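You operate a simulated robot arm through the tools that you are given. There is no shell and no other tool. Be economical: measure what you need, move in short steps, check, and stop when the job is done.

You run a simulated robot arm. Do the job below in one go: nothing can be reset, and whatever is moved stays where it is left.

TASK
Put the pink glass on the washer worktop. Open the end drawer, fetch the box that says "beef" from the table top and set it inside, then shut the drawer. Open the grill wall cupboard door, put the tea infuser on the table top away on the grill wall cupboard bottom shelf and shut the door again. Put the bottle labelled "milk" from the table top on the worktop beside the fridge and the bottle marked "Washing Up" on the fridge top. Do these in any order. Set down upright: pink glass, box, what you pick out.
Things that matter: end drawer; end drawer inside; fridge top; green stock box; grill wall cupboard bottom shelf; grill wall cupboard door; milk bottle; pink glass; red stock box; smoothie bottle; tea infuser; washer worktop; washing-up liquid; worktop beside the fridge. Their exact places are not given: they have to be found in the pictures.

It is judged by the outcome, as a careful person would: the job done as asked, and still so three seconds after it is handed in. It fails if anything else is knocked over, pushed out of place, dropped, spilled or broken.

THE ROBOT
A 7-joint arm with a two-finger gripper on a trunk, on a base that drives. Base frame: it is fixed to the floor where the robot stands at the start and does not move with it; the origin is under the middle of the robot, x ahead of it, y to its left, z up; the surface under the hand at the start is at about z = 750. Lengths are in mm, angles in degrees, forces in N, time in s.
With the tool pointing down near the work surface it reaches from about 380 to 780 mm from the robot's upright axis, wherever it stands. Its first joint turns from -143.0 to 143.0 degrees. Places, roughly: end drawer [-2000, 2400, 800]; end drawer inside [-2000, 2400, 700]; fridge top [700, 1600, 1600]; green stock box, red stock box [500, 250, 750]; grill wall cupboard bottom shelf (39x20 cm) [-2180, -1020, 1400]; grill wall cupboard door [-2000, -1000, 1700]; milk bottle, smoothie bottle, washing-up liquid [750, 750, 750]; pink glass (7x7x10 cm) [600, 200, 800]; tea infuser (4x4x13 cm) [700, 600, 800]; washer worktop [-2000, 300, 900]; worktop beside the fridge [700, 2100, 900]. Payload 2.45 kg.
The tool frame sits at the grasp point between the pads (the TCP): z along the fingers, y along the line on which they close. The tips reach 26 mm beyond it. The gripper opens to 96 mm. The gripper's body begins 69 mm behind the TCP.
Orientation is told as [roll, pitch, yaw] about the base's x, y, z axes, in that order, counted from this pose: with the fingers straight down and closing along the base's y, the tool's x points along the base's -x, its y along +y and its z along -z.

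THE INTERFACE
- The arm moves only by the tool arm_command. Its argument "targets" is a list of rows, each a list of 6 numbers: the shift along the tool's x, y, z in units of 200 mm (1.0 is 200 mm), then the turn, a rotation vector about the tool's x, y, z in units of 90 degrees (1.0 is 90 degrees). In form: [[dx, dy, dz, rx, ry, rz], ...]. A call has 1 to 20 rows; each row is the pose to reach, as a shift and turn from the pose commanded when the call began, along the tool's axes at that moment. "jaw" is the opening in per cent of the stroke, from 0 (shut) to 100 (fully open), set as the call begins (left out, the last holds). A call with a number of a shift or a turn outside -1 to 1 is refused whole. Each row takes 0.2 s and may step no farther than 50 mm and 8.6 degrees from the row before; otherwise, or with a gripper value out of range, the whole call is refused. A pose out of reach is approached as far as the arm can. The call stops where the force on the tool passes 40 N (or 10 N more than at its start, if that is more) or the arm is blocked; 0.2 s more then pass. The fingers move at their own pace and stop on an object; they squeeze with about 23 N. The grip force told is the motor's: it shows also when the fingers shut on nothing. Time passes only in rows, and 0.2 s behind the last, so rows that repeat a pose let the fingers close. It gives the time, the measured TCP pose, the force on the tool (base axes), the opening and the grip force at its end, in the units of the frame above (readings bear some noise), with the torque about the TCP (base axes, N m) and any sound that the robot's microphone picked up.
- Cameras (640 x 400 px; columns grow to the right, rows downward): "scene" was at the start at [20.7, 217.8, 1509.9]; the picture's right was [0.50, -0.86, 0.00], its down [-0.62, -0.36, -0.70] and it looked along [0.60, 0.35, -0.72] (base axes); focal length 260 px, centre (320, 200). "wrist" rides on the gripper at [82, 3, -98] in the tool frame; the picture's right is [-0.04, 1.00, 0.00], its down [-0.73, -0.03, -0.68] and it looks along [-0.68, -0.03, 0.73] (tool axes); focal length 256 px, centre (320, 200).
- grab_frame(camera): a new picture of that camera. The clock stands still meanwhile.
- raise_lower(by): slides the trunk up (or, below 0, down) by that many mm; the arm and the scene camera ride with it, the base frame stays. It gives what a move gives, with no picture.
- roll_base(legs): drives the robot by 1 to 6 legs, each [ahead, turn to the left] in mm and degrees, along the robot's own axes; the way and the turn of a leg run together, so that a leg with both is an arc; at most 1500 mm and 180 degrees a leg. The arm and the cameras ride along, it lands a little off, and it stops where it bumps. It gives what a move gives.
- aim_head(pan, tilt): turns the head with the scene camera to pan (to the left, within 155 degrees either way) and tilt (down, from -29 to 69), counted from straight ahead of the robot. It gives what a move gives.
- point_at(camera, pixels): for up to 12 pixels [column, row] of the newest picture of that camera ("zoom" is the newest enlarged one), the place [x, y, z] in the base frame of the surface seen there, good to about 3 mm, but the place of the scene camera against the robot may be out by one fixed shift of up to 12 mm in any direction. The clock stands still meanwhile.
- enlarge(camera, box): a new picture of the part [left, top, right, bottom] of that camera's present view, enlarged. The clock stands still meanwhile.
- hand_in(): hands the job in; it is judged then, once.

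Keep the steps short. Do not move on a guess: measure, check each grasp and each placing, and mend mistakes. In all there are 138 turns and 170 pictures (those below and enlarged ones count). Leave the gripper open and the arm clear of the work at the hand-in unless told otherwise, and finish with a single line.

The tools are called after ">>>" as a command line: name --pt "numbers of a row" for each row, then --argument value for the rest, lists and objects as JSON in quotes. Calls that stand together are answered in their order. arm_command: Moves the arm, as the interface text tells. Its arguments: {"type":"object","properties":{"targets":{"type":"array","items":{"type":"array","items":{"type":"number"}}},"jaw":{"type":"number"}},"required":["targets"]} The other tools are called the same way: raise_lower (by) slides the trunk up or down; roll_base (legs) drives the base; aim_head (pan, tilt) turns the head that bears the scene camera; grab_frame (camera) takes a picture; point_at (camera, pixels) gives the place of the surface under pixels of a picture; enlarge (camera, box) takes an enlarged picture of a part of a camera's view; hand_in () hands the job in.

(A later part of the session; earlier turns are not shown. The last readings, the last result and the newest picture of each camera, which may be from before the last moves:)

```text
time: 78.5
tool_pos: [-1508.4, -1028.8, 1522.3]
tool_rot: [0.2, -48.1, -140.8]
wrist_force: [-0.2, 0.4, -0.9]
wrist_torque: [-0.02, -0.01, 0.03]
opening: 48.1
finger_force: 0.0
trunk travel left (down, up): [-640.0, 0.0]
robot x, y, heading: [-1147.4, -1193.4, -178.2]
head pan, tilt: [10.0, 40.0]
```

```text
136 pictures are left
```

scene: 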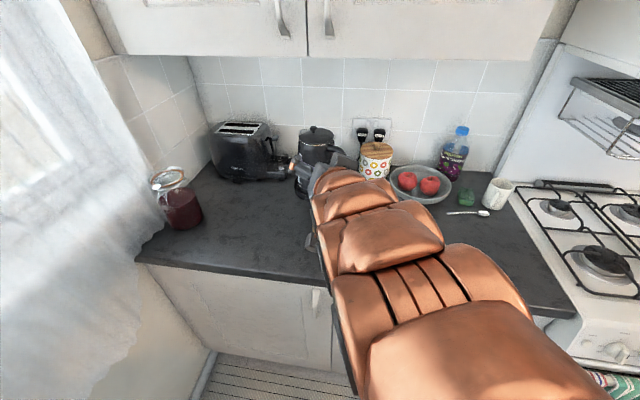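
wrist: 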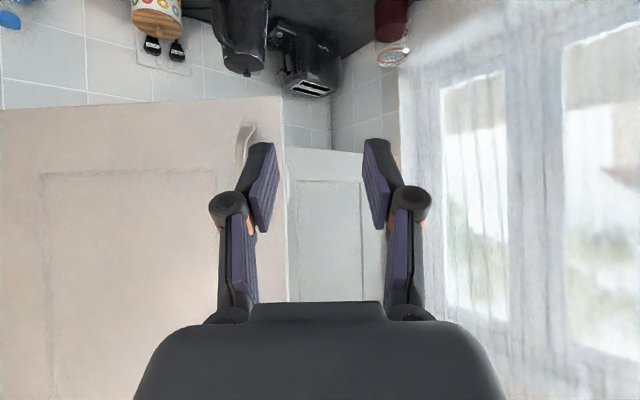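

Backed off. I turn the hand to heading ≈165° and bring it to (-1600,-1235,1455), beside the door's free edge.

>>> arm_command --pt "-0.06 0.072 0.14 0.065 0 0.057" --pt "-0.119 0.144 0.279 0.129 0 0.115" --pt "-0.179 0.216 0.419 0.194 0 0.172" --pt "-0.239 0.288 0.559 0.259 0 0.229" --pt "-0.299 0.36 0.699 0.324 0 0.286" --pt "-0.358 0.432 0.838 0.388 0 0.344" --pt "-0.418 0.504 0.978 0.453 0 0.401" --jaw 0

>>> grab_frame --camera "wrist"

>>> aim_head --pan 0 --tilt 5

>>> grab_frame --camera "scene"

```text
time: 80.1
tool_pos: [-1601.0, -1234.4, 1450.2]
tool_rot: [0.0, -47.7, 164.8]
wrist_force: [0.1, 0.3, 0.2]
wrist_torque: [-0.04, -0.03, 0.02]
opening: 0.1
finger_force: 22.3
trunk travel left (down, up): [-640.0, 0.0]
robot x, y, heading: [-1149.8, -1194.2, -178.2]
head pan, tilt: [10.0, 40.0]
```

```text
135 pictures are left
```

wrist: 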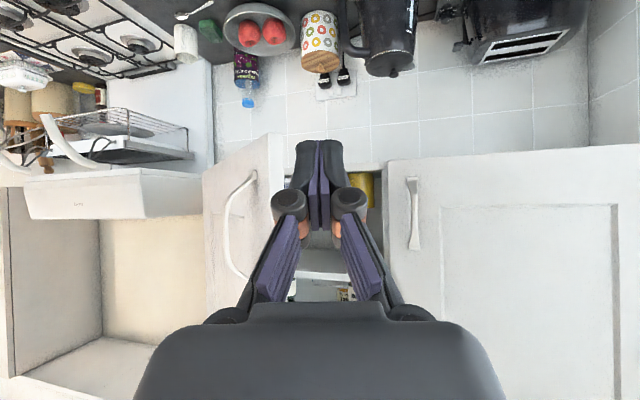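

```text
time: 81.1
tool_pos: [-1597.8, -1233.7, 1454.2]
tool_rot: [-0.4, -48.3, 165.2]
wrist_force: [-0.4, 0.3, 0.2]
wrist_torque: [-0.05, -0.02, -0.02]
opening: 0.0
finger_force: 23.0
trunk travel left (down, up): [-640.0, 0.0]
robot x, y, heading: [-1145.8, -1190.9, -178.1]
head pan, tilt: [0.0, 5.0]
```

```text
134 pictures are left
```

scene: 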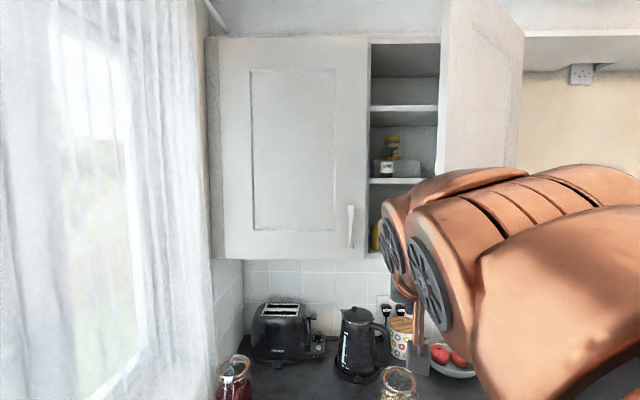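

The door is ajar and the inside visible, with a yellow thing on the bottom shelf. I measure the door's edge and the inside.

>>> point_at --camera "wrist" --pixels '[[281, 150], [281, 180], [210, 200], [365, 190], [380, 180], [330, 270], [392, 170]]'

>>> point_at --camera "scene" --pixels '[[373, 240], [386, 178], [400, 185], [375, 205], [388, 140], [405, 110], [442, 150]]'

```text
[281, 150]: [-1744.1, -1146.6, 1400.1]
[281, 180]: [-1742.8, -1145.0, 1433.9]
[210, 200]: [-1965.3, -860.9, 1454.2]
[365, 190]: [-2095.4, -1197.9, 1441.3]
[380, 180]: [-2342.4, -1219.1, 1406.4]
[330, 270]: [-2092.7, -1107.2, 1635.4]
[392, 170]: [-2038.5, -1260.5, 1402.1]
```

```text
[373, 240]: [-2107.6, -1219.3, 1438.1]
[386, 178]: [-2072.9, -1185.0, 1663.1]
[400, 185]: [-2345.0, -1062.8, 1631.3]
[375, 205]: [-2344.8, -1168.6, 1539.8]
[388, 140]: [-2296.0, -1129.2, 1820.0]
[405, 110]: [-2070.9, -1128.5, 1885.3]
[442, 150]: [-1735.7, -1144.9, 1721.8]
```

Door edge at (-1744,-1145). I slip the closed fingers in past the edge to (-1765,-1195), then sweep towards +y.

>>> arm_command --pt "-0.142 0.007 0.158 0 0 0" --pt "-0.284 0.014 0.315 0 0 0" --pt "-0.425 0.02 0.473 0 0 0" --pt "-0.567 0.027 0.63 0 0 0" --pt "-0.572 -0.173 0.635 0 0 0" --pt "-0.577 -0.373 0.641 0 0 0" --pt "-0.581 -0.573 0.646 0 0 0" --pt "-0.586 -0.773 0.652 0 0 0" --pt "-0.591 -0.973 0.657 0 0 0"

>>> grab_frame --camera "wrist"

```text
time: 82.5
tool_pos: [-1745.3, -1133.0, 1453.1]
tool_rot: [0.0, -48.3, 165.3]
wrist_force: [10.3, -10.4, 7.4]
wrist_torque: [0.91, 0.25, -0.73]
opening: 0.0
finger_force: 23.5
trunk travel left (down, up): [-640.0, 0.0]
robot x, y, heading: [-1145.6, -1191.2, -178.3]
head pan, tilt: [0.0, 5.0]
stopped in row 7: the force on the tool passed its limit at 73 N (the readings are from after the stop); the commanded pose is now the measured one
```

```text
133 pictures are left
```

wrist: 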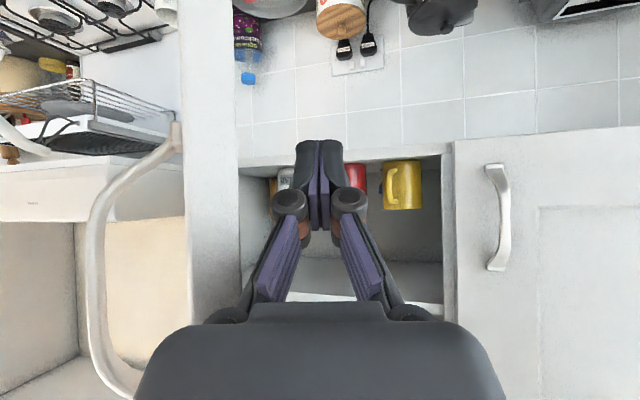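

The sweep struck the door too fast and stopped, but the door swung. I go on slowly, 10 mm per row.

>>> arm_command --pt "0 -0.03 0 0 0 0" --pt "0 -0.06 0 0 0 0" --pt "0 -0.1 0 0 0 0" --pt "-0.005 -0.15 0.005 0 0 0" --pt "-0.005 -0.2 0.005 0 0 0" --pt "-0.007 -0.25 0.007 0 0 0" --pt "-0.008 -0.3 0.008 0 0 0" --pt "-0.009 -0.35 0.01 0 0 0" --pt "-0.01 -0.4 0.011 0 0 0" --pt "-0.011 -0.46 0.012 0 0 0" --pt "-0.013 -0.52 0.014 0 0 0" --pt "-0.015 -0.58 0.016 0 0 0" --pt "-0.016 -0.64 0.017 0 0 0" --pt "-0.018 -0.7 0.019 0 0 0" --pt "-0.019 -0.76 0.02 0 0 0" --pt "-0.02 -0.82 0.022 0 0 0" --pt "-0.022 -0.88 0.024 0 0 0" --pt "-0.024 -0.94 0.026 0 0 0" --pt "-0.025 -1.0 0.027 0 0 0"

>>> grab_frame --camera "wrist"

```text
time: 83.1
tool_pos: [-1739.8, -1126.5, 1450.9]
tool_rot: [-0.1, -48.1, 165.5]
wrist_force: [19.0, -17.8, 12.9]
wrist_torque: [1.58, 0.76, -1.34]
opening: 0.3
finger_force: 22.4
trunk travel left (down, up): [-640.0, 0.0]
robot x, y, heading: [-1149.2, -1192.4, -178.0]
head pan, tilt: [0.0, 5.0]
stopped in row 2: the force on the tool passed its limit at 41 N (the readings are from after the stop); the commanded pose is now the measured one
```

```text
132 pictures are left
```

wrist: 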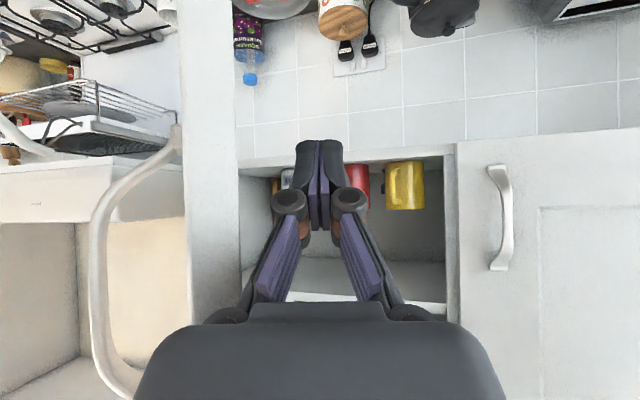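

The door's end presses on the gripper's body, not the fingers. I back off and turn the hand 40° more, so that only the fingertips will reach the inner face.

>>> arm_command --pt "-0.003 0.13 0.003 0 0 0" --pt "-0.005 0.26 0.005 0 0 0" --pt "-0.005 0.26 0.005 0.066 0 0.059" --pt "-0.005 0.26 0.005 0.132 0 0.119" --pt "-0.005 0.26 0.005 0.198 0 0.178" --pt "-0.005 0.26 0.005 0.264 0 0.238" --pt "-0.005 0.26 0.005 0.33 0 0.297"

>>> grab_frame --camera "wrist"

```text
time: 84.7
tool_pos: [-1759.2, -1174.2, 1446.9]
tool_rot: [0.0, -47.9, 125.3]
wrist_force: [0.5, 0.6, 0.0]
wrist_torque: [0.02, 0.01, 0.01]
opening: 0.1
finger_force: 22.6
trunk travel left (down, up): [-640.0, 0.0]
robot x, y, heading: [-1147.4, -1192.8, -177.9]
head pan, tilt: [0.0, 5.0]
```

```text
131 pictures are left
```

wrist: 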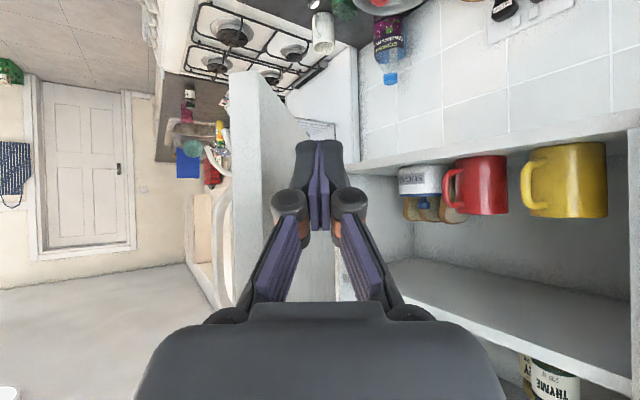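

Now the fingertips face the inner side of the door. I approach and push slowly.

>>> arm_command --pt "-0.07 -0.112 0.076 0 0 0" --pt "-0.14 -0.224 0.152 0 0 0" --pt "-0.175 -0.28 0.19 0 0 0" --pt "-0.207 -0.335 0.228 0 0 0" --pt "-0.22 -0.385 0.242 0 0 0" --pt "-0.233 -0.434 0.257 0 0 0" --pt "-0.246 -0.483 0.271 0 0 0" --pt "-0.259 -0.533 0.286 0 0 0" --pt "-0.272 -0.582 0.3 0 0 0" --pt "-0.285 -0.632 0.314 0 0 0" --pt "-0.298 -0.681 0.329 0 0 0" --pt "-0.311 -0.731 0.343 0 0 0" --pt "-0.324 -0.78 0.358 0 0 0" --pt "-0.337 -0.83 0.372 0 0 0" --pt "-0.353 -0.891 0.39 0 0 0" --pt "-0.369 -0.953 0.408 0 0 0"

>>> grab_frame --camera "wrist"

```text
time: 86.3
tool_pos: [-1720.6, -1066.2, 1447.3]
tool_rot: [0.0, -48.0, 125.4]
wrist_force: [17.6, -14.1, 9.9]
wrist_torque: [0.88, 0.64, -0.56]
opening: 0.0
finger_force: 23.4
trunk travel left (down, up): [-640.0, 0.0]
robot x, y, heading: [-1147.1, -1189.3, -178.2]
head pan, tilt: [0.0, 5.0]
stopped in row 7: the force on the tool passed its limit at 44 N (the readings are from after the stop); the commanded pose is now the measured one
```

```text
130 pictures are left
```

wrist: 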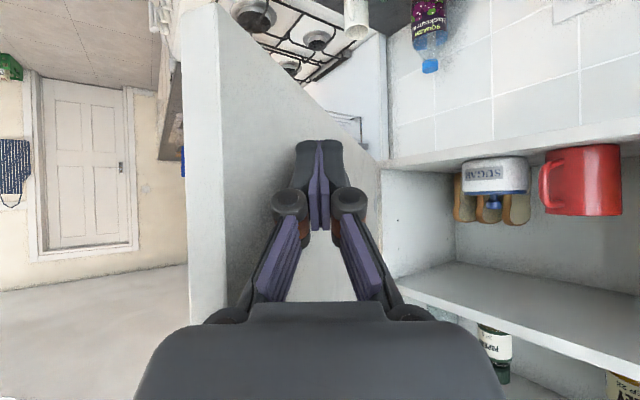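

Again the end of the door seems to bear on the gripper's body. I measure exactly where the door is.

>>> point_at --camera "wrist" --pixels '[[186, 150], [222, 150], [186, 290], [224, 290], [320, 280], [250, 200], [376, 170], [370, 60]]'

>>> grab_frame --camera "scene"

```text
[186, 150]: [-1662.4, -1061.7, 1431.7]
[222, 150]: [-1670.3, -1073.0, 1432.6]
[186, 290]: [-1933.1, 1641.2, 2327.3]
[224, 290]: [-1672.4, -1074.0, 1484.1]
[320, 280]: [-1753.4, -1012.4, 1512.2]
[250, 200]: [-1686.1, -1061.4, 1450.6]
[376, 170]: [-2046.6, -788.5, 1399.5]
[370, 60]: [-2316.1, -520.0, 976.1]
```

```text
129 pictures are left
```

scene: 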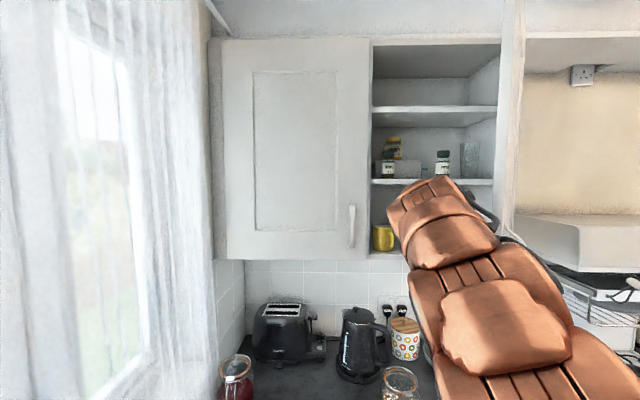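

The body's corner meets the door end. I shift 30 mm outward along the door, then push along its arc with the fingertips.

>>> arm_command --pt "0.048 -0.023 -0.053 0 0 0" --pt "0.096 -0.046 -0.106 0 0 0" --pt "0.082 -0.107 -0.091 0 0 0" --pt "0.068 -0.168 -0.076 0 0 0" --pt "0.055 -0.229 -0.06 0 0 0" --pt "0.041 -0.29 -0.045 0 0 0" --pt "0.027 -0.351 -0.03 0 0 0" --pt "0.008 -0.409 -0.009 0 0 0" --pt "-0.01 -0.467 0.011 0 0 0" --pt "-0.029 -0.524 0.032 0 0 0" --pt "-0.047 -0.582 0.052 0 0 0" --pt "-0.066 -0.64 0.073 0 0 0" --pt "-0.09 -0.693 0.1 0 0 0" --pt "-0.115 -0.745 0.127 0 0 0" --pt "-0.139 -0.798 0.153 0 0 0" --pt "-0.164 -0.85 0.18 0 0 0" --pt "-0.188 -0.903 0.207 0 0 0"

>>> grab_frame --camera "wrist"

```text
time: 89.9
tool_pos: [-1609.7, -912.6, 1444.7]
tool_rot: [-0.2, -47.7, 125.4]
wrist_force: [0.1, -0.9, -0.3]
wrist_torque: [0.01, 0.0, -0.03]
opening: 0.0
finger_force: 23.1
trunk travel left (down, up): [-640.0, 0.0]
robot x, y, heading: [-1147.5, -1193.2, -178.0]
head pan, tilt: [0.0, 5.0]
```

```text
128 pictures are left
```

wrist: 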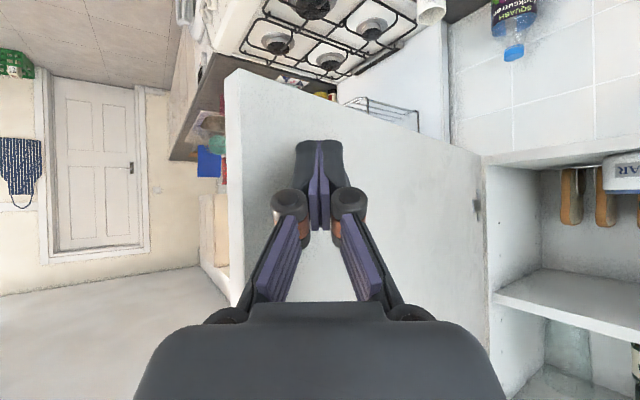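

The door is now open about 78°. A last push of 65 mm, then I withdraw to the side.

>>> arm_command --pt "-0.03 -0.048 0.032 0 0 0" --pt "-0.058 -0.096 0.064 0 0 0" --pt "-0.087 -0.144 0.096 0 0 0" --pt "-0.116 -0.192 0.128 0 0 0" --pt "-0.145 -0.24 0.16 0 0 0"

>>> arm_command --pt "0.1 0.13 -0.14 0 0 0" --pt "0.2 0.28 -0.24 0 0 0" --pt "0.3 0.42 -0.34 -0.066 0 -0.059" --pt "0.4 0.54 -0.44 -0.132 0 -0.119" --pt "0.48 0.66 -0.54 -0.198 0 -0.178" --pt "0.56 0.76 -0.62 -0.264 0 -0.238" --pt "0.6 0.8 -0.64 -0.33 0 -0.297" --pt "0.6 0.8 -0.64 -0.396 0 -0.356" --pt "0.6 0.8 -0.64 -0.445 0 -0.4"

>>> aim_head --pan 0 --tilt 0

>>> grab_frame --camera "scene"

>>> grab_frame --camera "wrist"

```text
time: 91.1
tool_pos: [-1594.2, -848.5, 1445.3]
tool_rot: [-0.2, -47.7, 125.5]
wrist_force: [-0.6, 0.2, -0.1]
wrist_torque: [0.02, 0.01, 0.01]
opening: 0.0
finger_force: 23.0
trunk travel left (down, up): [-640.0, 0.0]
robot x, y, heading: [-1149.1, -1191.9, -177.8]
head pan, tilt: [0.0, 5.0]
```

```text
time: 93.1
tool_pos: [-1624.5, -1084.8, 1441.8]
tool_rot: [0.4, -47.8, 179.0]
wrist_force: [-0.5, 0.1, 0.4]
wrist_torque: [0.01, 0.02, -0.01]
opening: 0.1
finger_force: 23.0
trunk travel left (down, up): [-640.0, 0.0]
robot x, y, heading: [-1144.4, -1193.0, -178.2]
head pan, tilt: [0.0, 5.0]
```

```text
time: 93.7
tool_pos: [-1623.6, -1084.5, 1442.5]
tool_rot: [0.2, -47.8, 178.9]
wrist_force: [-0.6, 0.2, 0.1]
wrist_torque: [-0.01, -0.04, 0.02]
opening: 0.0
finger_force: 22.9
trunk travel left (down, up): [-640.0, 0.0]
robot x, y, heading: [-1148.8, -1191.0, -178.0]
head pan, tilt: [0.0, 0.0]
```

```text
127 pictures are left
```

scene: 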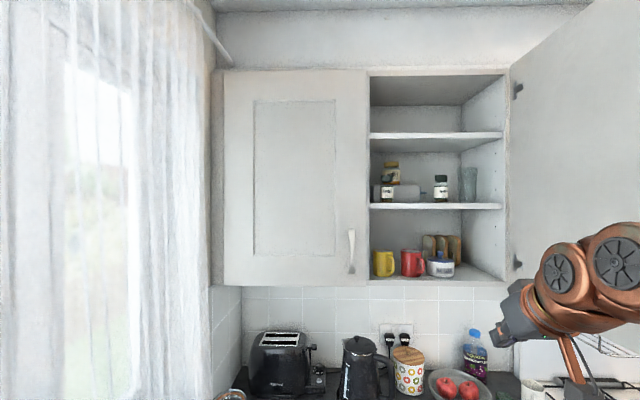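

```text
126 pictures are left
```

wrist: 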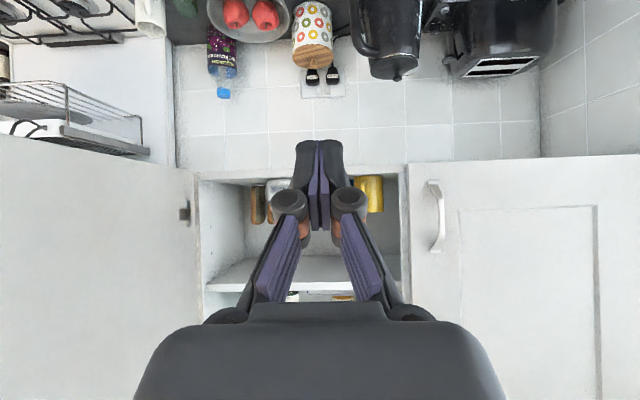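

The door is open at about 90°. On the bottom shelf the right part (scene px 460–505) is free. I measure it.

>>> point_at --camera "scene" --pixels '[[440, 265], [455, 270], [470, 275], [485, 275], [500, 275], [470, 265], [450, 250], [412, 262], [382, 262], [485, 207], [505, 240], [470, 281]]'

```text
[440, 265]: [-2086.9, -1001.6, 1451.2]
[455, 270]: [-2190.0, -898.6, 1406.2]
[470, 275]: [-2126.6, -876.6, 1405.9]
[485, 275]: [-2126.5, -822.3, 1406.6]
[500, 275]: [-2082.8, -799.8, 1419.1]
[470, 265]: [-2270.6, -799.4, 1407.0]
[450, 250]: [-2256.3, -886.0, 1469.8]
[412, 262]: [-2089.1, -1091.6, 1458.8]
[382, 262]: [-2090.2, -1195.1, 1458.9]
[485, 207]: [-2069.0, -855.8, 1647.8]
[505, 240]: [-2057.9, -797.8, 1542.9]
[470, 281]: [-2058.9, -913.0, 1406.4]
```

Free spot on the shelf is about (-2115,-875), shelf z≈1397. While empty-handed I go to the end drawer next: back off, turn, drive along +y.

>>> roll_base --legs '[[-150, 0], [0, -92], [1500, 0], [1500, 0], [400, 0], [0, 90]]'

>>> aim_head --pan 0 --tilt 35

>>> grab_frame --camera "scene"

```text
time: 119.0
tool_pos: [-1496.5, 2322.9, 1440.5]
tool_rot: [0.4, -47.9, 178.3]
wrist_force: [0.7, -0.1, 0.5]
wrist_torque: [0.03, 0.0, 0.03]
opening: 0.0
finger_force: 22.7
trunk travel left (down, up): [-640.0, 0.0]
robot x, y, heading: [-1020.4, 2208.5, -179.1]
head pan, tilt: [0.0, 0.0]
```

```text
time: 120.0
tool_pos: [-1496.0, 2322.9, 1440.3]
tool_rot: [0.3, -47.9, 178.3]
wrist_force: [-0.4, -0.1, -0.1]
wrist_torque: [-0.01, -0.02, 0.01]
opening: 0.0
finger_force: 22.2
trunk travel left (down, up): [-640.0, 0.0]
robot x, y, heading: [-1022.0, 2212.0, -178.5]
head pan, tilt: [0.0, 35.0]
```

```text
125 pictures are left
```

scene: 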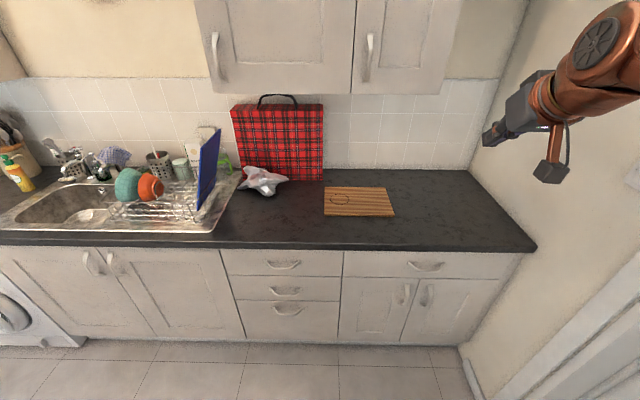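

The end drawer is at px (343–500, 252–277), handle at (425,265). I measure it.

>>> point_at --camera "scene" --pixels '[[408, 263], [425, 267], [441, 265], [425, 271], [425, 258], [350, 265], [495, 268], [380, 268], [425, 246], [425, 281]]'

>>> enlarge --camera "scene" --box '[340, 240, 520, 300]'

```text
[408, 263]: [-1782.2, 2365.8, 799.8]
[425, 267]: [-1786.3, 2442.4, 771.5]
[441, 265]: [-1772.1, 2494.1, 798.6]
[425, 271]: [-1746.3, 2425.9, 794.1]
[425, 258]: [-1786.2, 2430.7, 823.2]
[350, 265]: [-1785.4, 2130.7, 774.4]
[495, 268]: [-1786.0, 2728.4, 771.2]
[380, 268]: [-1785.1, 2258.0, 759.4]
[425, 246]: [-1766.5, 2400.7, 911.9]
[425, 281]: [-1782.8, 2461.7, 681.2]
```

```text
3.56 times, centred on (430, 270) of scene
```

zoom: 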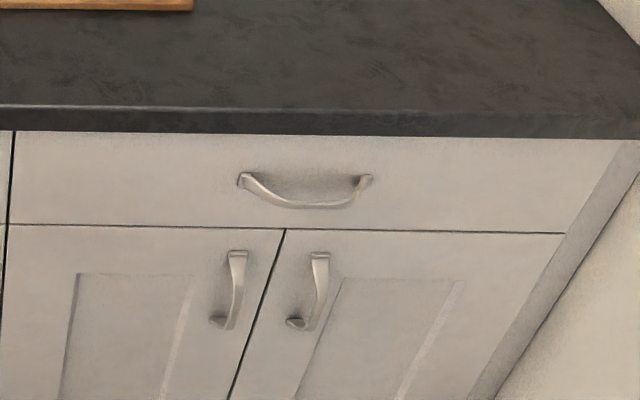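

Handle: bar along y at y≈2365–2495, x≈-1745, z≈790; the face is at x≈-1785. I bring the base straight in front of it (turning away from the wall).

>>> roll_base --legs '[[0, 88.5], [-222, 0], [0, -90], [90, 0]]'

```text
time: 129.9
tool_pos: [-1577.7, 2557.7, 1441.4]
tool_rot: [0.4, -47.8, 176.9]
wrist_force: [-1.1, -0.1, -0.4]
wrist_torque: [0.01, 0.02, 0.02]
opening: 0.0
finger_force: 23.2
trunk travel left (down, up): [-640.0, 0.0]
robot x, y, heading: [-1103.6, 2426.8, 179.8]
head pan, tilt: [0.0, 35.0]
```

Now I lower the trunk, then bring the hand in front of the drawer and pitch it towards horizontal.

>>> raise_lower --by -400

>>> arm_command --pt "0.098 0.107 0.127 -0.004 -0.022 -0.004" --pt "0.197 0.213 0.253 -0.009 -0.045 -0.008" --pt "0.295 0.32 0.38 -0.013 -0.068 -0.012" --pt "0.393 0.427 0.507 -0.017 -0.09 -0.015" --pt "0.492 0.533 0.633 -0.022 -0.112 -0.019" --pt "0.59 0.64 0.76 -0.026 -0.135 -0.023" --jaw 45

>>> grab_frame --camera "wrist"

```text
time: 133.7
tool_pos: [-1578.4, 2557.4, 1041.6]
tool_rot: [0.4, -47.8, 176.9]
wrist_force: [0.5, -0.1, -0.2]
wrist_torque: [-0.02, 0.0, -0.02]
opening: 0.0
finger_force: 22.8
trunk travel left (down, up): [-240.0, 400.0]
robot x, y, heading: [-1109.7, 2430.9, 179.7]
head pan, tilt: [0.0, 35.0]
```

```text
time: 135.1
tool_pos: [-1618.3, 2428.6, 852.2]
tool_rot: [-0.1, -60.1, -179.7]
wrist_force: [0.4, -0.4, 0.9]
wrist_torque: [-0.02, 0.04, 0.03]
opening: 43.1
finger_force: 0.1
trunk travel left (down, up): [-240.0, 400.0]
robot x, y, heading: [-1105.6, 2432.7, 179.5]
head pan, tilt: [0.0, 35.0]
```

```text
123 pictures are left
```

wrist: 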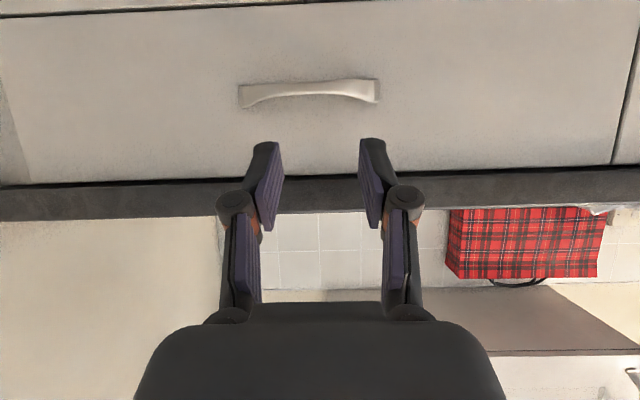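

Pitch 60° reached well. I measure the handle with the wrist camera, and roll the hand by 90° so that the fingers close vertically.

>>> point_at --camera "wrist" --pixels '[[243, 95], [280, 92], [310, 88], [340, 89], [372, 90], [310, 110], [310, 178], [310, 205]]'

>>> arm_command --pt "0 0 0 0 0 0.09" --pt "0 0 0 0 0 0.18" --pt "0 0 0 0 0 0.27" --pt "0 0 0 0 0 0.36" --pt "0 0 0 0 0 0.45" --pt "0 0 0 0 0 0.54" --pt "0 0 0 0 0 0.63" --pt "0 0 0 0 0 0.72" --pt "0 0 0 0 0 0.81" --pt "0 0 0 0 0 0.9" --pt "0 0 0 0 0 1.0"

```text
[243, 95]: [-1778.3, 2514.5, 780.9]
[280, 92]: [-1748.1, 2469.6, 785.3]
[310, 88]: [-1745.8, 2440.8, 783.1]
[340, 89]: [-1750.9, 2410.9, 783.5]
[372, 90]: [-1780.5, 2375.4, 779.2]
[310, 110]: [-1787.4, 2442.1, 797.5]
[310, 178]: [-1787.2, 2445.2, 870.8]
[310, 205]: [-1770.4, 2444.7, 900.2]
```

```text
refused: row 11 steps farther than a row can; nothing moved
```

Bar centre: (-1748, 2443, 784); face at -1787. I repeat the roll with even steps.

>>> arm_command --pt "0 -0.01 0 0 0 0.09" --pt "0 -0.02 0 0 0 0.18" --pt "0 -0.03 0 0 0 0.27" --pt "0 -0.04 0 0 0 0.36" --pt "0 -0.05 0 0 0 0.45" --pt "0 -0.06 0 0 0 0.54" --pt "0 -0.07 0 0 0 0.63" --pt "0 -0.07 0 0 0 0.72" --pt "0 -0.07 0 0 0 0.81" --pt "0 -0.07 0 0 0 0.9" --pt "0 -0.07 0 0 0 0.99"

>>> grab_frame --camera "wrist"

```text
time: 137.5
tool_pos: [-1617.2, 2444.1, 851.6]
tool_rot: [59.9, -0.7, 90.6]
wrist_force: [0.1, -0.4, 0.3]
wrist_torque: [0.01, -0.02, 0.01]
opening: 43.2
finger_force: 0.1
trunk travel left (down, up): [-240.0, 400.0]
robot x, y, heading: [-1108.1, 2431.7, 179.7]
head pan, tilt: [0.0, 35.0]
```

```text
122 pictures are left
```

wrist: 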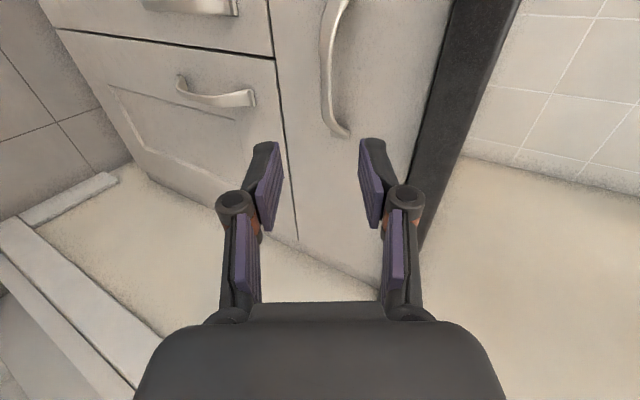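

The fingers now close vertically. I advance about 137 mm along the tool to straddle the bar.

>>> arm_command --pt "0 0.01 0.2 0 0 0" --pt "0 0.02 0.4 0 0 0" --pt "0 0.03 0.55 0 0 0" --pt "0 0.04 0.68 0 0 0"

>>> grab_frame --camera "wrist"

```text
time: 138.5
tool_pos: [-1740.4, 2443.0, 789.9]
tool_rot: [60.0, -0.7, 90.6]
wrist_force: [0.0, -0.5, 0.6]
wrist_torque: [-0.06, 0.03, -0.01]
opening: 43.1
finger_force: 0.0
trunk travel left (down, up): [-240.0, 400.0]
robot x, y, heading: [-1107.1, 2431.2, 179.5]
head pan, tilt: [0.0, 35.0]
```

```text
121 pictures are left
```

wrist: 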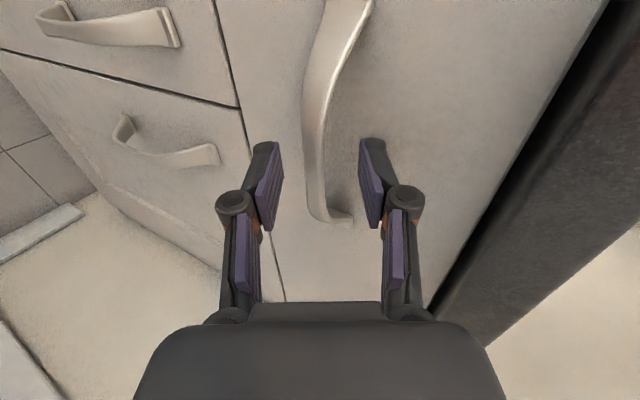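

The bar is between the fingers. I close and pull straight out by 200 mm.

>>> arm_command --pt "0 0 0 0 0 0" --pt "0 0 0 0 0 0" --pt "0 0 0 0 0 0" --pt "0 0 0 0 0 0" --jaw 0

>>> arm_command --pt "0 -0.05 -0.087 0 0 0" --pt "0 -0.1 -0.173 0 0 0" --pt "0 -0.175 -0.303 0 0 0" --pt "0 -0.25 -0.433 0 0 0" --pt "0 -0.325 -0.563 0 0 0" --pt "0 -0.4 -0.693 0 0 0" --pt "0 -0.475 -0.823 0 0 0" --pt "0 -0.55 -0.953 0 0 0"

>>> grab_frame --camera "scene"

```text
time: 139.5
tool_pos: [-1740.6, 2443.1, 789.5]
tool_rot: [59.7, -0.8, 90.6]
wrist_force: [5.1, 1.1, -8.4]
wrist_torque: [-0.71, -0.16, -0.52]
opening: 9.5
finger_force: 36.8
trunk travel left (down, up): [-240.0, 400.0]
robot x, y, heading: [-1105.6, 2427.1, 179.6]
head pan, tilt: [0.0, 35.0]
```

```text
time: 141.4
tool_pos: [-1628.7, 2459.7, 794.9]
tool_rot: [54.6, 4.5, 87.1]
wrist_force: [-3.0, -7.1, -7.2]
wrist_torque: [1.28, 0.01, -0.03]
opening: 11.8
finger_force: 38.9
out of reach, approached as far as the arm can: row 4, 5, 6, 7, 8
trunk travel left (down, up): [-240.0, 400.0]
robot x, y, heading: [-1108.9, 2434.5, 180.0]
head pan, tilt: [0.0, 35.0]
stopped in row 8: the force on the tool passed its limit at 61 N (the readings are from after the stop); the commanded pose is now the measured one
```

```text
120 pictures are left
```

scene: 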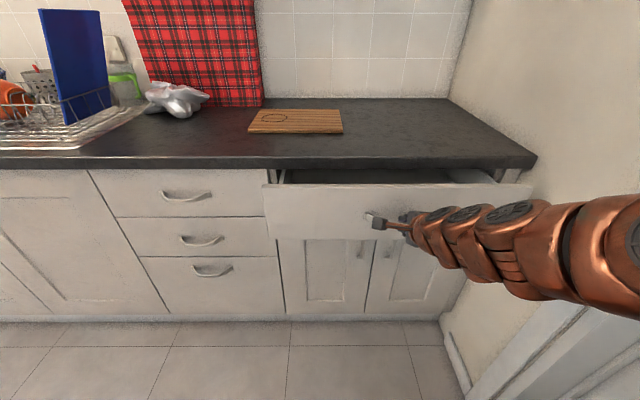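

The drawer came out about 110 mm; the arm is at its folding limit. I pull the rest by driving the base back.

>>> roll_base --legs '[[-160, 0]]'

>>> grab_frame --camera "scene"

```text
time: 142.8
tool_pos: [-1467.8, 2461.2, 793.7]
tool_rot: [54.7, 4.5, 87.0]
wrist_force: [-0.2, -10.9, -1.2]
wrist_torque: [0.44, -0.03, 1.0]
opening: 12.0
finger_force: 39.1
trunk travel left (down, up): [-240.0, 400.0]
robot x, y, heading: [-945.2, 2430.8, 179.4]
head pan, tilt: [0.0, 35.0]
```

```text
119 pictures are left
```

scene: 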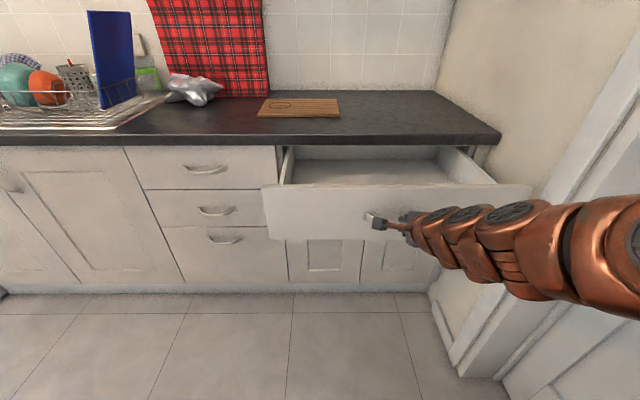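

The drawer is well open (≈270 mm). I release and withdraw along the fingers, then drive back a little.

>>> arm_command --pt "0 0 0 0 0 0" --pt "0 0 0 0 0 0" --pt "0 0 -0.1 0 0 0" --pt "0 0.02 -0.2 0 0 0" --pt "0 0.05 -0.3 0 0 0" --jaw 62

>>> grab_frame --camera "wrist"

```text
time: 144.0
tool_pos: [-1424.1, 2462.7, 837.7]
tool_rot: [54.7, 4.4, 87.1]
wrist_force: [-0.5, 0.1, -0.2]
wrist_torque: [-0.02, 0.01, -0.01]
opening: 59.5
finger_force: 0.0
trunk travel left (down, up): [-240.0, 400.0]
robot x, y, heading: [-946.7, 2433.8, 179.7]
head pan, tilt: [0.0, 35.0]
```

```text
118 pictures are left
```

wrist: 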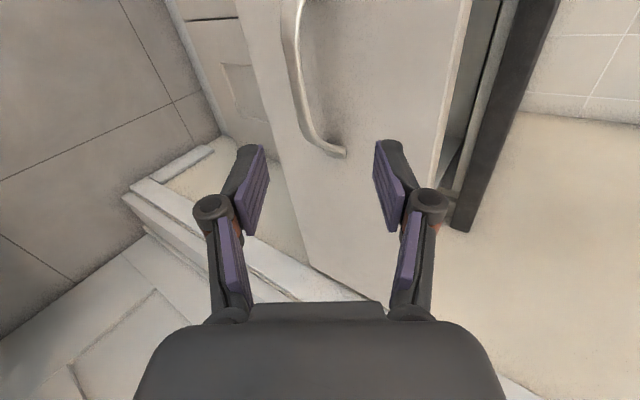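

Free of the handle. I measure the drawer's inside, back off, and roll the hand back.

>>> point_at --camera "scene" --pixels '[[360, 172], [330, 178], [420, 172], [360, 187], [283, 170], [470, 165], [360, 160]]'

>>> roll_base --legs '[[-250, 0]]'

>>> arm_command --pt "0 0 0 0 0 -0.09" --pt "0 0 0 0 0 -0.18" --pt "0 0 0 0 0 -0.27" --pt "0 0 0 0 0 -0.36" --pt "0 0 0 0 0 -0.45" --pt "0 0 0 0 0 -0.54" --pt "0 0 0 0 0 -0.63" --pt "0 0 0 0 0 -0.72" --pt "0 0 0 0 0 -0.81" --pt "0 0 0 0 0 -0.9" --pt "0 0 0 0 0 -0.99" --jaw 100

```text
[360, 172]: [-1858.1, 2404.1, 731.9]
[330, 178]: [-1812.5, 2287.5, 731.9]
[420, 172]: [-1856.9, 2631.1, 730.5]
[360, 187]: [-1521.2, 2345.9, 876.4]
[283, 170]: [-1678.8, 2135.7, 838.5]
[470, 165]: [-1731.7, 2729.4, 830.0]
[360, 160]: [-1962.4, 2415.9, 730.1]
```

```text
time: 145.2
tool_pos: [-1338.4, 2461.9, 839.2]
tool_rot: [54.7, 4.4, 87.0]
wrist_force: [0.8, -0.5, 0.5]
wrist_torque: [0.01, -0.02, -0.01]
opening: 59.6
finger_force: 0.2
trunk travel left (down, up): [-240.0, 400.0]
robot x, y, heading: [-860.1, 2429.4, 179.9]
head pan, tilt: [0.0, 35.0]
stopped in leg 1: the robot was blocked; the commanded pose is now the measured one
```

```text
time: 147.6
tool_pos: [-1337.2, 2461.9, 838.6]
tool_rot: [8.9, -54.3, 169.3]
wrist_force: [0.2, 0.6, -0.2]
wrist_torque: [0.03, -0.04, 0.0]
opening: 96.4
finger_force: 0.1
trunk travel left (down, up): [-240.0, 400.0]
robot x, y, heading: [-858.1, 2432.3, 180.0]
head pan, tilt: [0.0, 35.0]
```

The base bumped something behind. I look there.

>>> aim_head --pan 150 --tilt 50

>>> grab_frame --camera "scene"

>>> aim_head --pan -150 --tilt 50

>>> grab_frame --camera "scene"

```text
time: 149.9
tool_pos: [-1338.3, 2461.4, 838.6]
tool_rot: [9.2, -54.2, 169.0]
wrist_force: [-0.4, -0.5, 1.0]
wrist_torque: [0.0, 0.03, -0.01]
opening: 96.1
finger_force: 0.0
trunk travel left (down, up): [-240.0, 400.0]
robot x, y, heading: [-858.7, 2429.1, 179.9]
head pan, tilt: [150.0, 50.0]
```

```text
117 pictures are left
```

scene: 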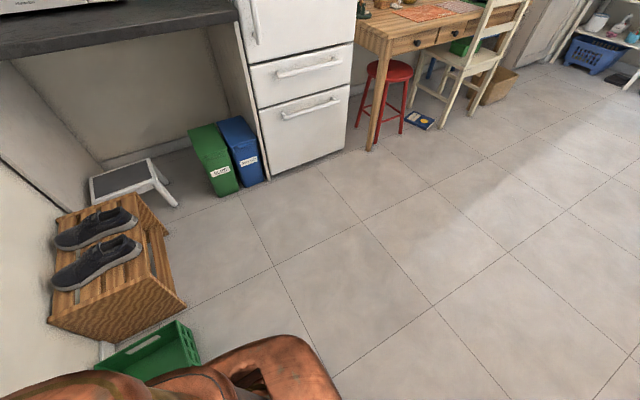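

```text
time: 154.0
tool_pos: [-1338.9, 2461.3, 837.7]
tool_rot: [9.2, -54.2, 169.0]
wrist_force: [0.6, 0.6, 0.2]
wrist_torque: [-0.01, 0.04, -0.02]
opening: 96.0
finger_force: 0.1
trunk travel left (down, up): [-240.0, 400.0]
robot x, y, heading: [-856.7, 2430.8, 180.1]
head pan, tilt: [-150.0, 50.0]
```

```text
116 pictures are left
```

scene: 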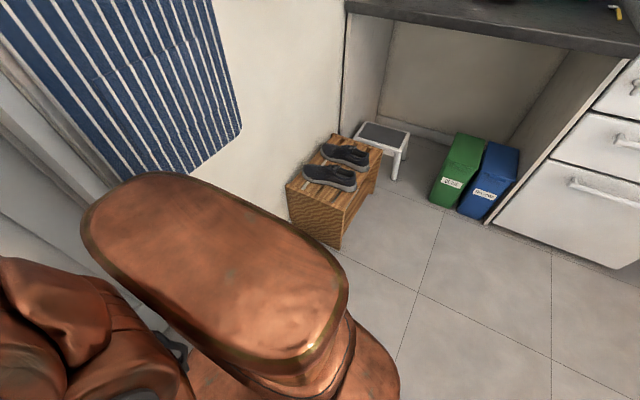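

I check the crate's present place against the opening picture (front edge then about x −540…−180, y≈2420–2450).

>>> aim_head --pan 150 --tilt 50

>>> grab_frame --camera "scene"

>>> point_at --camera "scene" --pixels '[[178, 322], [199, 358], [190, 340], [101, 365], [185, 303], [160, 352], [110, 362]]'

>>> enlarge --camera "scene" --box '[60, 290, 260, 400]'

```text
time: 158.1
tool_pos: [-1338.7, 2461.5, 837.9]
tool_rot: [9.1, -54.4, 169.0]
wrist_force: [-0.9, 0.0, 0.2]
wrist_torque: [-0.03, 0.0, -0.01]
opening: 96.0
finger_force: 0.2
trunk travel left (down, up): [-240.0, 400.0]
robot x, y, heading: [-857.3, 2431.0, 179.7]
head pan, tilt: [150.0, 50.0]
```

```text
115 pictures are left
```

scene: 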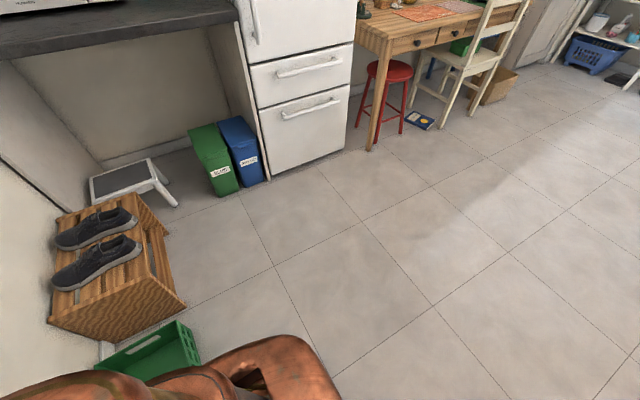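

```text
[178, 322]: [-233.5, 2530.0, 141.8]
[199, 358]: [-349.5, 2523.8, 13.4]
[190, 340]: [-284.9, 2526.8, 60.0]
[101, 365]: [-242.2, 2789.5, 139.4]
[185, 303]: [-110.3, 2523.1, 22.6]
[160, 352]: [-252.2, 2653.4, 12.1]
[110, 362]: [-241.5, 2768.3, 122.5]
```

```text
3.20 times, centred on (160, 345) of scene
```

zoom: 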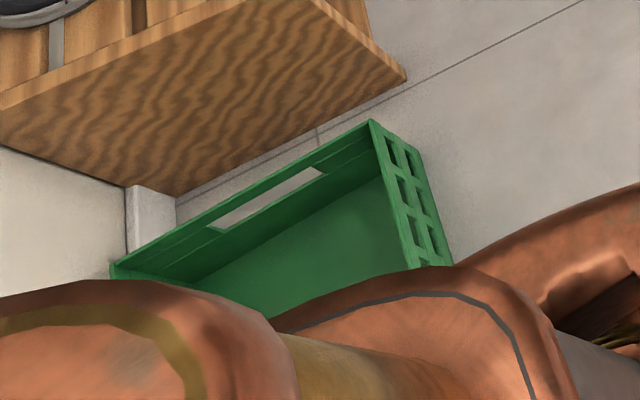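

The crate stands parallel to the wall as before; the base stopped on touching. I raise the trunk, ease forward off it, and drive to the table in front of the milk.

>>> raise_lower --by 400

>>> roll_base --legs '[[70, 0], [0, 124], [1500, 0], [120, 0], [0, 55]]'

>>> aim_head --pan 15 --tilt 40

>>> grab_frame --camera "scene"

```text
time: 162.0
tool_pos: [-1338.7, 2462.0, 1237.8]
tool_rot: [9.1, -54.3, 169.1]
wrist_force: [0.8, 0.1, -0.1]
wrist_torque: [0.01, 0.02, -0.02]
opening: 96.1
finger_force: 0.1
trunk travel left (down, up): [-640.0, 0.0]
robot x, y, heading: [-860.5, 2430.7, 179.6]
head pan, tilt: [150.0, 50.0]
```

```text
time: 178.5
tool_pos: [473.5, 1060.7, 1238.3]
tool_rot: [9.1, -54.2, -11.1]
wrist_force: [-0.7, 0.5, 0.7]
wrist_torque: [0.02, -0.02, 0.04]
opening: 96.2
finger_force: 0.1
trunk travel left (down, up): [-640.0, 0.0]
robot x, y, heading: [-8.2, 1095.5, -0.4]
head pan, tilt: [150.0, 50.0]
```

```text
time: 180.7
tool_pos: [474.3, 1060.6, 1238.4]
tool_rot: [9.2, -54.2, -11.0]
wrist_force: [0.1, 1.3, -0.9]
wrist_torque: [0.0, 0.01, -0.05]
opening: 96.1
finger_force: 0.0
trunk travel left (down, up): [-640.0, 0.0]
robot x, y, heading: [-4.7, 1091.4, -0.3]
head pan, tilt: [15.0, 40.0]
```

```text
113 pictures are left
```

scene: 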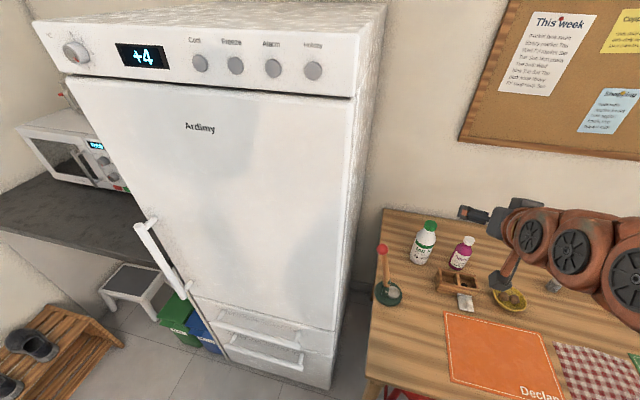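

I measure milk, caddy, fridge front/top, and the worktop beside the fridge.

>>> point_at --camera "scene" --pixels '[[430, 224], [422, 245], [417, 262], [461, 258], [445, 280], [480, 285], [466, 302], [385, 252], [200, 75], [340, 50], [80, 200], [130, 160]]'

>>> enlarge --camera "scene" --box '[360, 200, 540, 320]'

>>> grab_frame --camera "wrist"

```text
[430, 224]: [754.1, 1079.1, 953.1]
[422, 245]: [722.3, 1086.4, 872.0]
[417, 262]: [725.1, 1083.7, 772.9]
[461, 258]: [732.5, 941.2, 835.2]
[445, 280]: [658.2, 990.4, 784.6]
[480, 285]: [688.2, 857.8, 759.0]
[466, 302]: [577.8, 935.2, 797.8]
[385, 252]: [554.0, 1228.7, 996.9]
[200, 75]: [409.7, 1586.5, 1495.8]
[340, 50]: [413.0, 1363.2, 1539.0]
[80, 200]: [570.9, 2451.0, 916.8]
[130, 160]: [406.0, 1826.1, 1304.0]
```

```text
3.33 times, centred on (450, 260) of scene
```

zoom: 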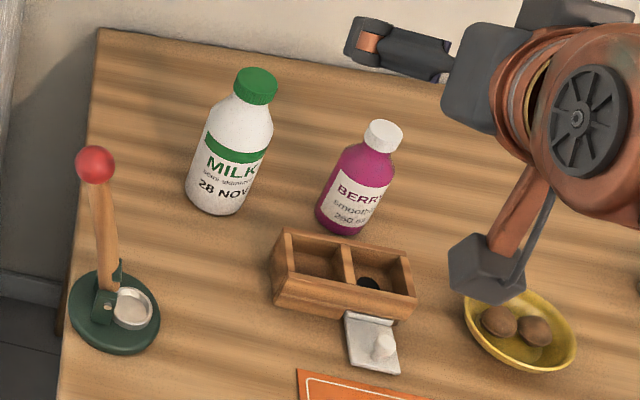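

```text
111 pictures are left
```

wrist: 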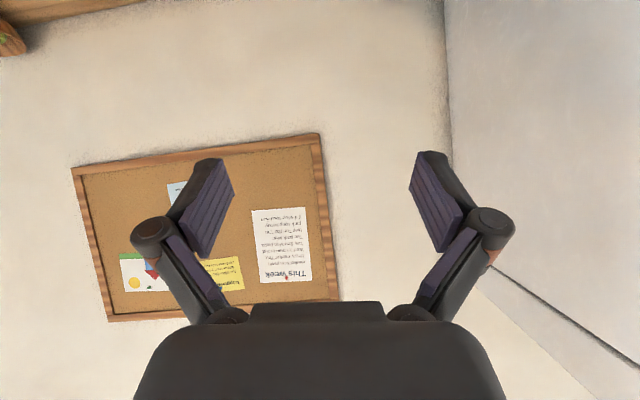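

Milk is straight ahead at about (755,1078). I level the roll of the hand, lower the trunk, and look with the wrist camera.

>>> arm_command --pt "0 0 0 0 0 -0.037" --pt "0 0.05 0 0 0 -0.073"

>>> raise_lower --by -360

>>> grab_frame --camera "wrist"

```text
time: 181.3
tool_pos: [474.1, 1071.3, 1239.6]
tool_rot: [-0.1, -54.8, 0.2]
wrist_force: [0.6, -0.1, -0.4]
wrist_torque: [0.01, 0.01, 0.0]
opening: 96.4
finger_force: 0.0
trunk travel left (down, up): [-640.0, 0.0]
robot x, y, heading: [-3.5, 1093.6, -0.5]
head pan, tilt: [15.0, 40.0]
```

```text
time: 184.8
tool_pos: [474.2, 1071.0, 878.8]
tool_rot: [0.0, -54.8, 0.1]
wrist_force: [-0.8, 0.5, 0.1]
wrist_torque: [-0.01, -0.01, 0.01]
opening: 96.2
finger_force: 0.0
trunk travel left (down, up): [-280.0, 360.0]
robot x, y, heading: [-5.2, 1093.3, -0.3]
head pan, tilt: [15.0, 40.0]
```

```text
110 pictures are left
```

wrist: 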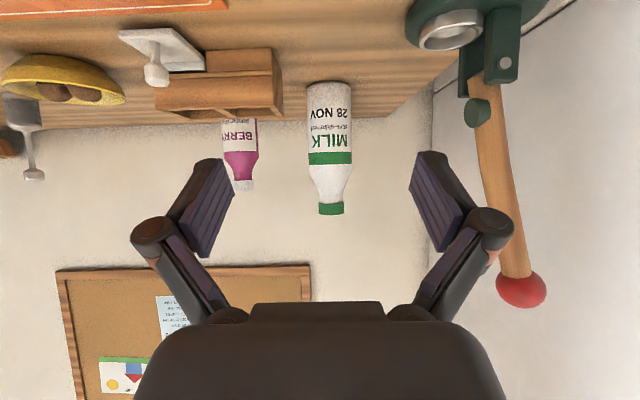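

The milk is ahead at (328,140). I measure it, the caddy and the press lever on the right.

>>> point_at --camera "wrist" --pixels '[[310, 120], [330, 120], [349, 120], [330, 88], [331, 209], [521, 290], [505, 200], [480, 100], [280, 100], [240, 130]]'

```text
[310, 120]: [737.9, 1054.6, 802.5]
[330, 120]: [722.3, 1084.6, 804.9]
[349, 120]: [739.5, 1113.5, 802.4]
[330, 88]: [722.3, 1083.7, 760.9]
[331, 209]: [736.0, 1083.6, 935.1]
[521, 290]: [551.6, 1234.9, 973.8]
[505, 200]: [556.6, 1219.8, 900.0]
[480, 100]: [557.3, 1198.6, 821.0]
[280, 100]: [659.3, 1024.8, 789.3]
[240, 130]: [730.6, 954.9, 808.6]
```

Milk axis ≈(755,1084), radius ≈33. I approach in two stages with the jaw fully open.

>>> arm_command --pt "-0.074 0.016 0.172 0 0 0" --pt "-0.148 0.033 0.343 0 0 0" --pt "-0.221 0.049 0.515 0 0 0" --pt "-0.295 0.065 0.686 0 0 0" --jaw 100

>>> arm_command --pt "-0.087 0 0.141 0 0 0" --pt "-0.174 0 0.281 0 0 0" --pt "-0.261 0 0.422 0 0 0" --pt "-0.348 0 0.562 0 0 0"

>>> grab_frame --camera "wrist"

```text
time: 185.8
tool_pos: [619.4, 1082.6, 849.2]
tool_rot: [-0.2, -54.9, 0.2]
wrist_force: [-1.3, 0.0, -1.0]
wrist_torque: [0.01, -0.02, -0.03]
opening: 95.8
finger_force: 0.2
trunk travel left (down, up): [-280.0, 360.0]
robot x, y, heading: [-6.1, 1095.5, -0.2]
head pan, tilt: [15.0, 40.0]
```

```text
time: 186.8
tool_pos: [753.0, 1085.2, 841.1]
tool_rot: [-0.2, -54.8, 0.3]
wrist_force: [-0.2, 0.4, -0.1]
wrist_torque: [0.02, 0.01, 0.03]
opening: 95.8
finger_force: 0.0
trunk travel left (down, up): [-280.0, 360.0]
robot x, y, heading: [-3.8, 1093.2, -0.5]
head pan, tilt: [15.0, 40.0]
```

```text
109 pictures are left
```

wrist: 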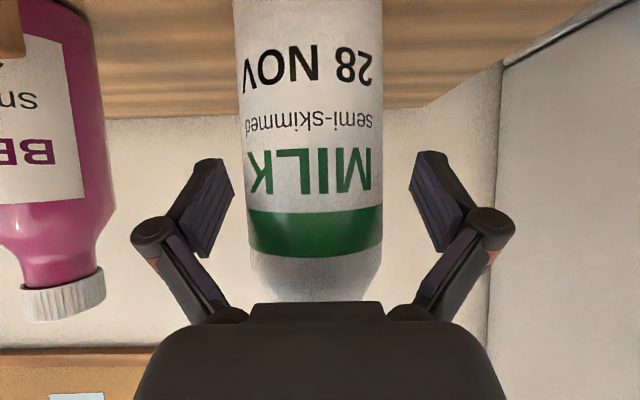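

Centred. I close, check, then lift with the trunk.

>>> arm_command --pt "0 0 0 0 0 0" --pt "0 0 0 0 0 0" --pt "0 0 0 0 0 0" --pt "0 0 0 0 0 0" --jaw 30

>>> raise_lower --by 60

>>> grab_frame --camera "wrist"

```text
time: 187.8
tool_pos: [752.4, 1082.4, 841.1]
tool_rot: [0.0, -54.6, 0.2]
wrist_force: [0.5, -3.1, 4.1]
wrist_torque: [-0.16, -0.05, -0.05]
opening: 67.1
finger_force: 23.1
trunk travel left (down, up): [-280.0, 360.0]
robot x, y, heading: [-6.6, 1091.7, -0.6]
head pan, tilt: [15.0, 40.0]
```

```text
time: 188.8
tool_pos: [752.3, 1084.3, 899.2]
tool_rot: [0.0, -54.7, 0.2]
wrist_force: [-0.2, -0.1, -5.4]
wrist_torque: [0.01, 0.03, 0.01]
opening: 66.9
finger_force: 23.0
trunk travel left (down, up): [-340.0, 300.0]
robot x, y, heading: [-5.3, 1093.0, -0.2]
head pan, tilt: [15.0, 40.0]
```

```text
108 pictures are left
```

wrist: 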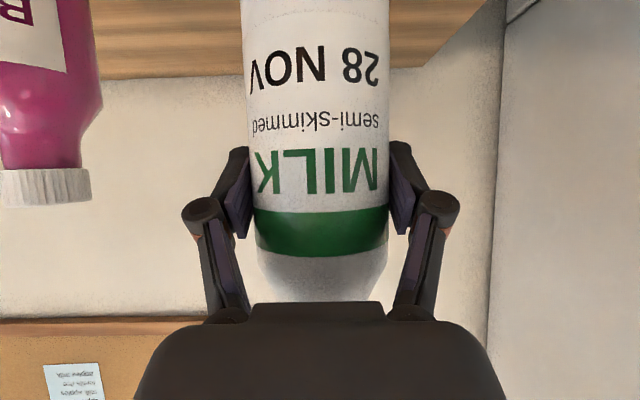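

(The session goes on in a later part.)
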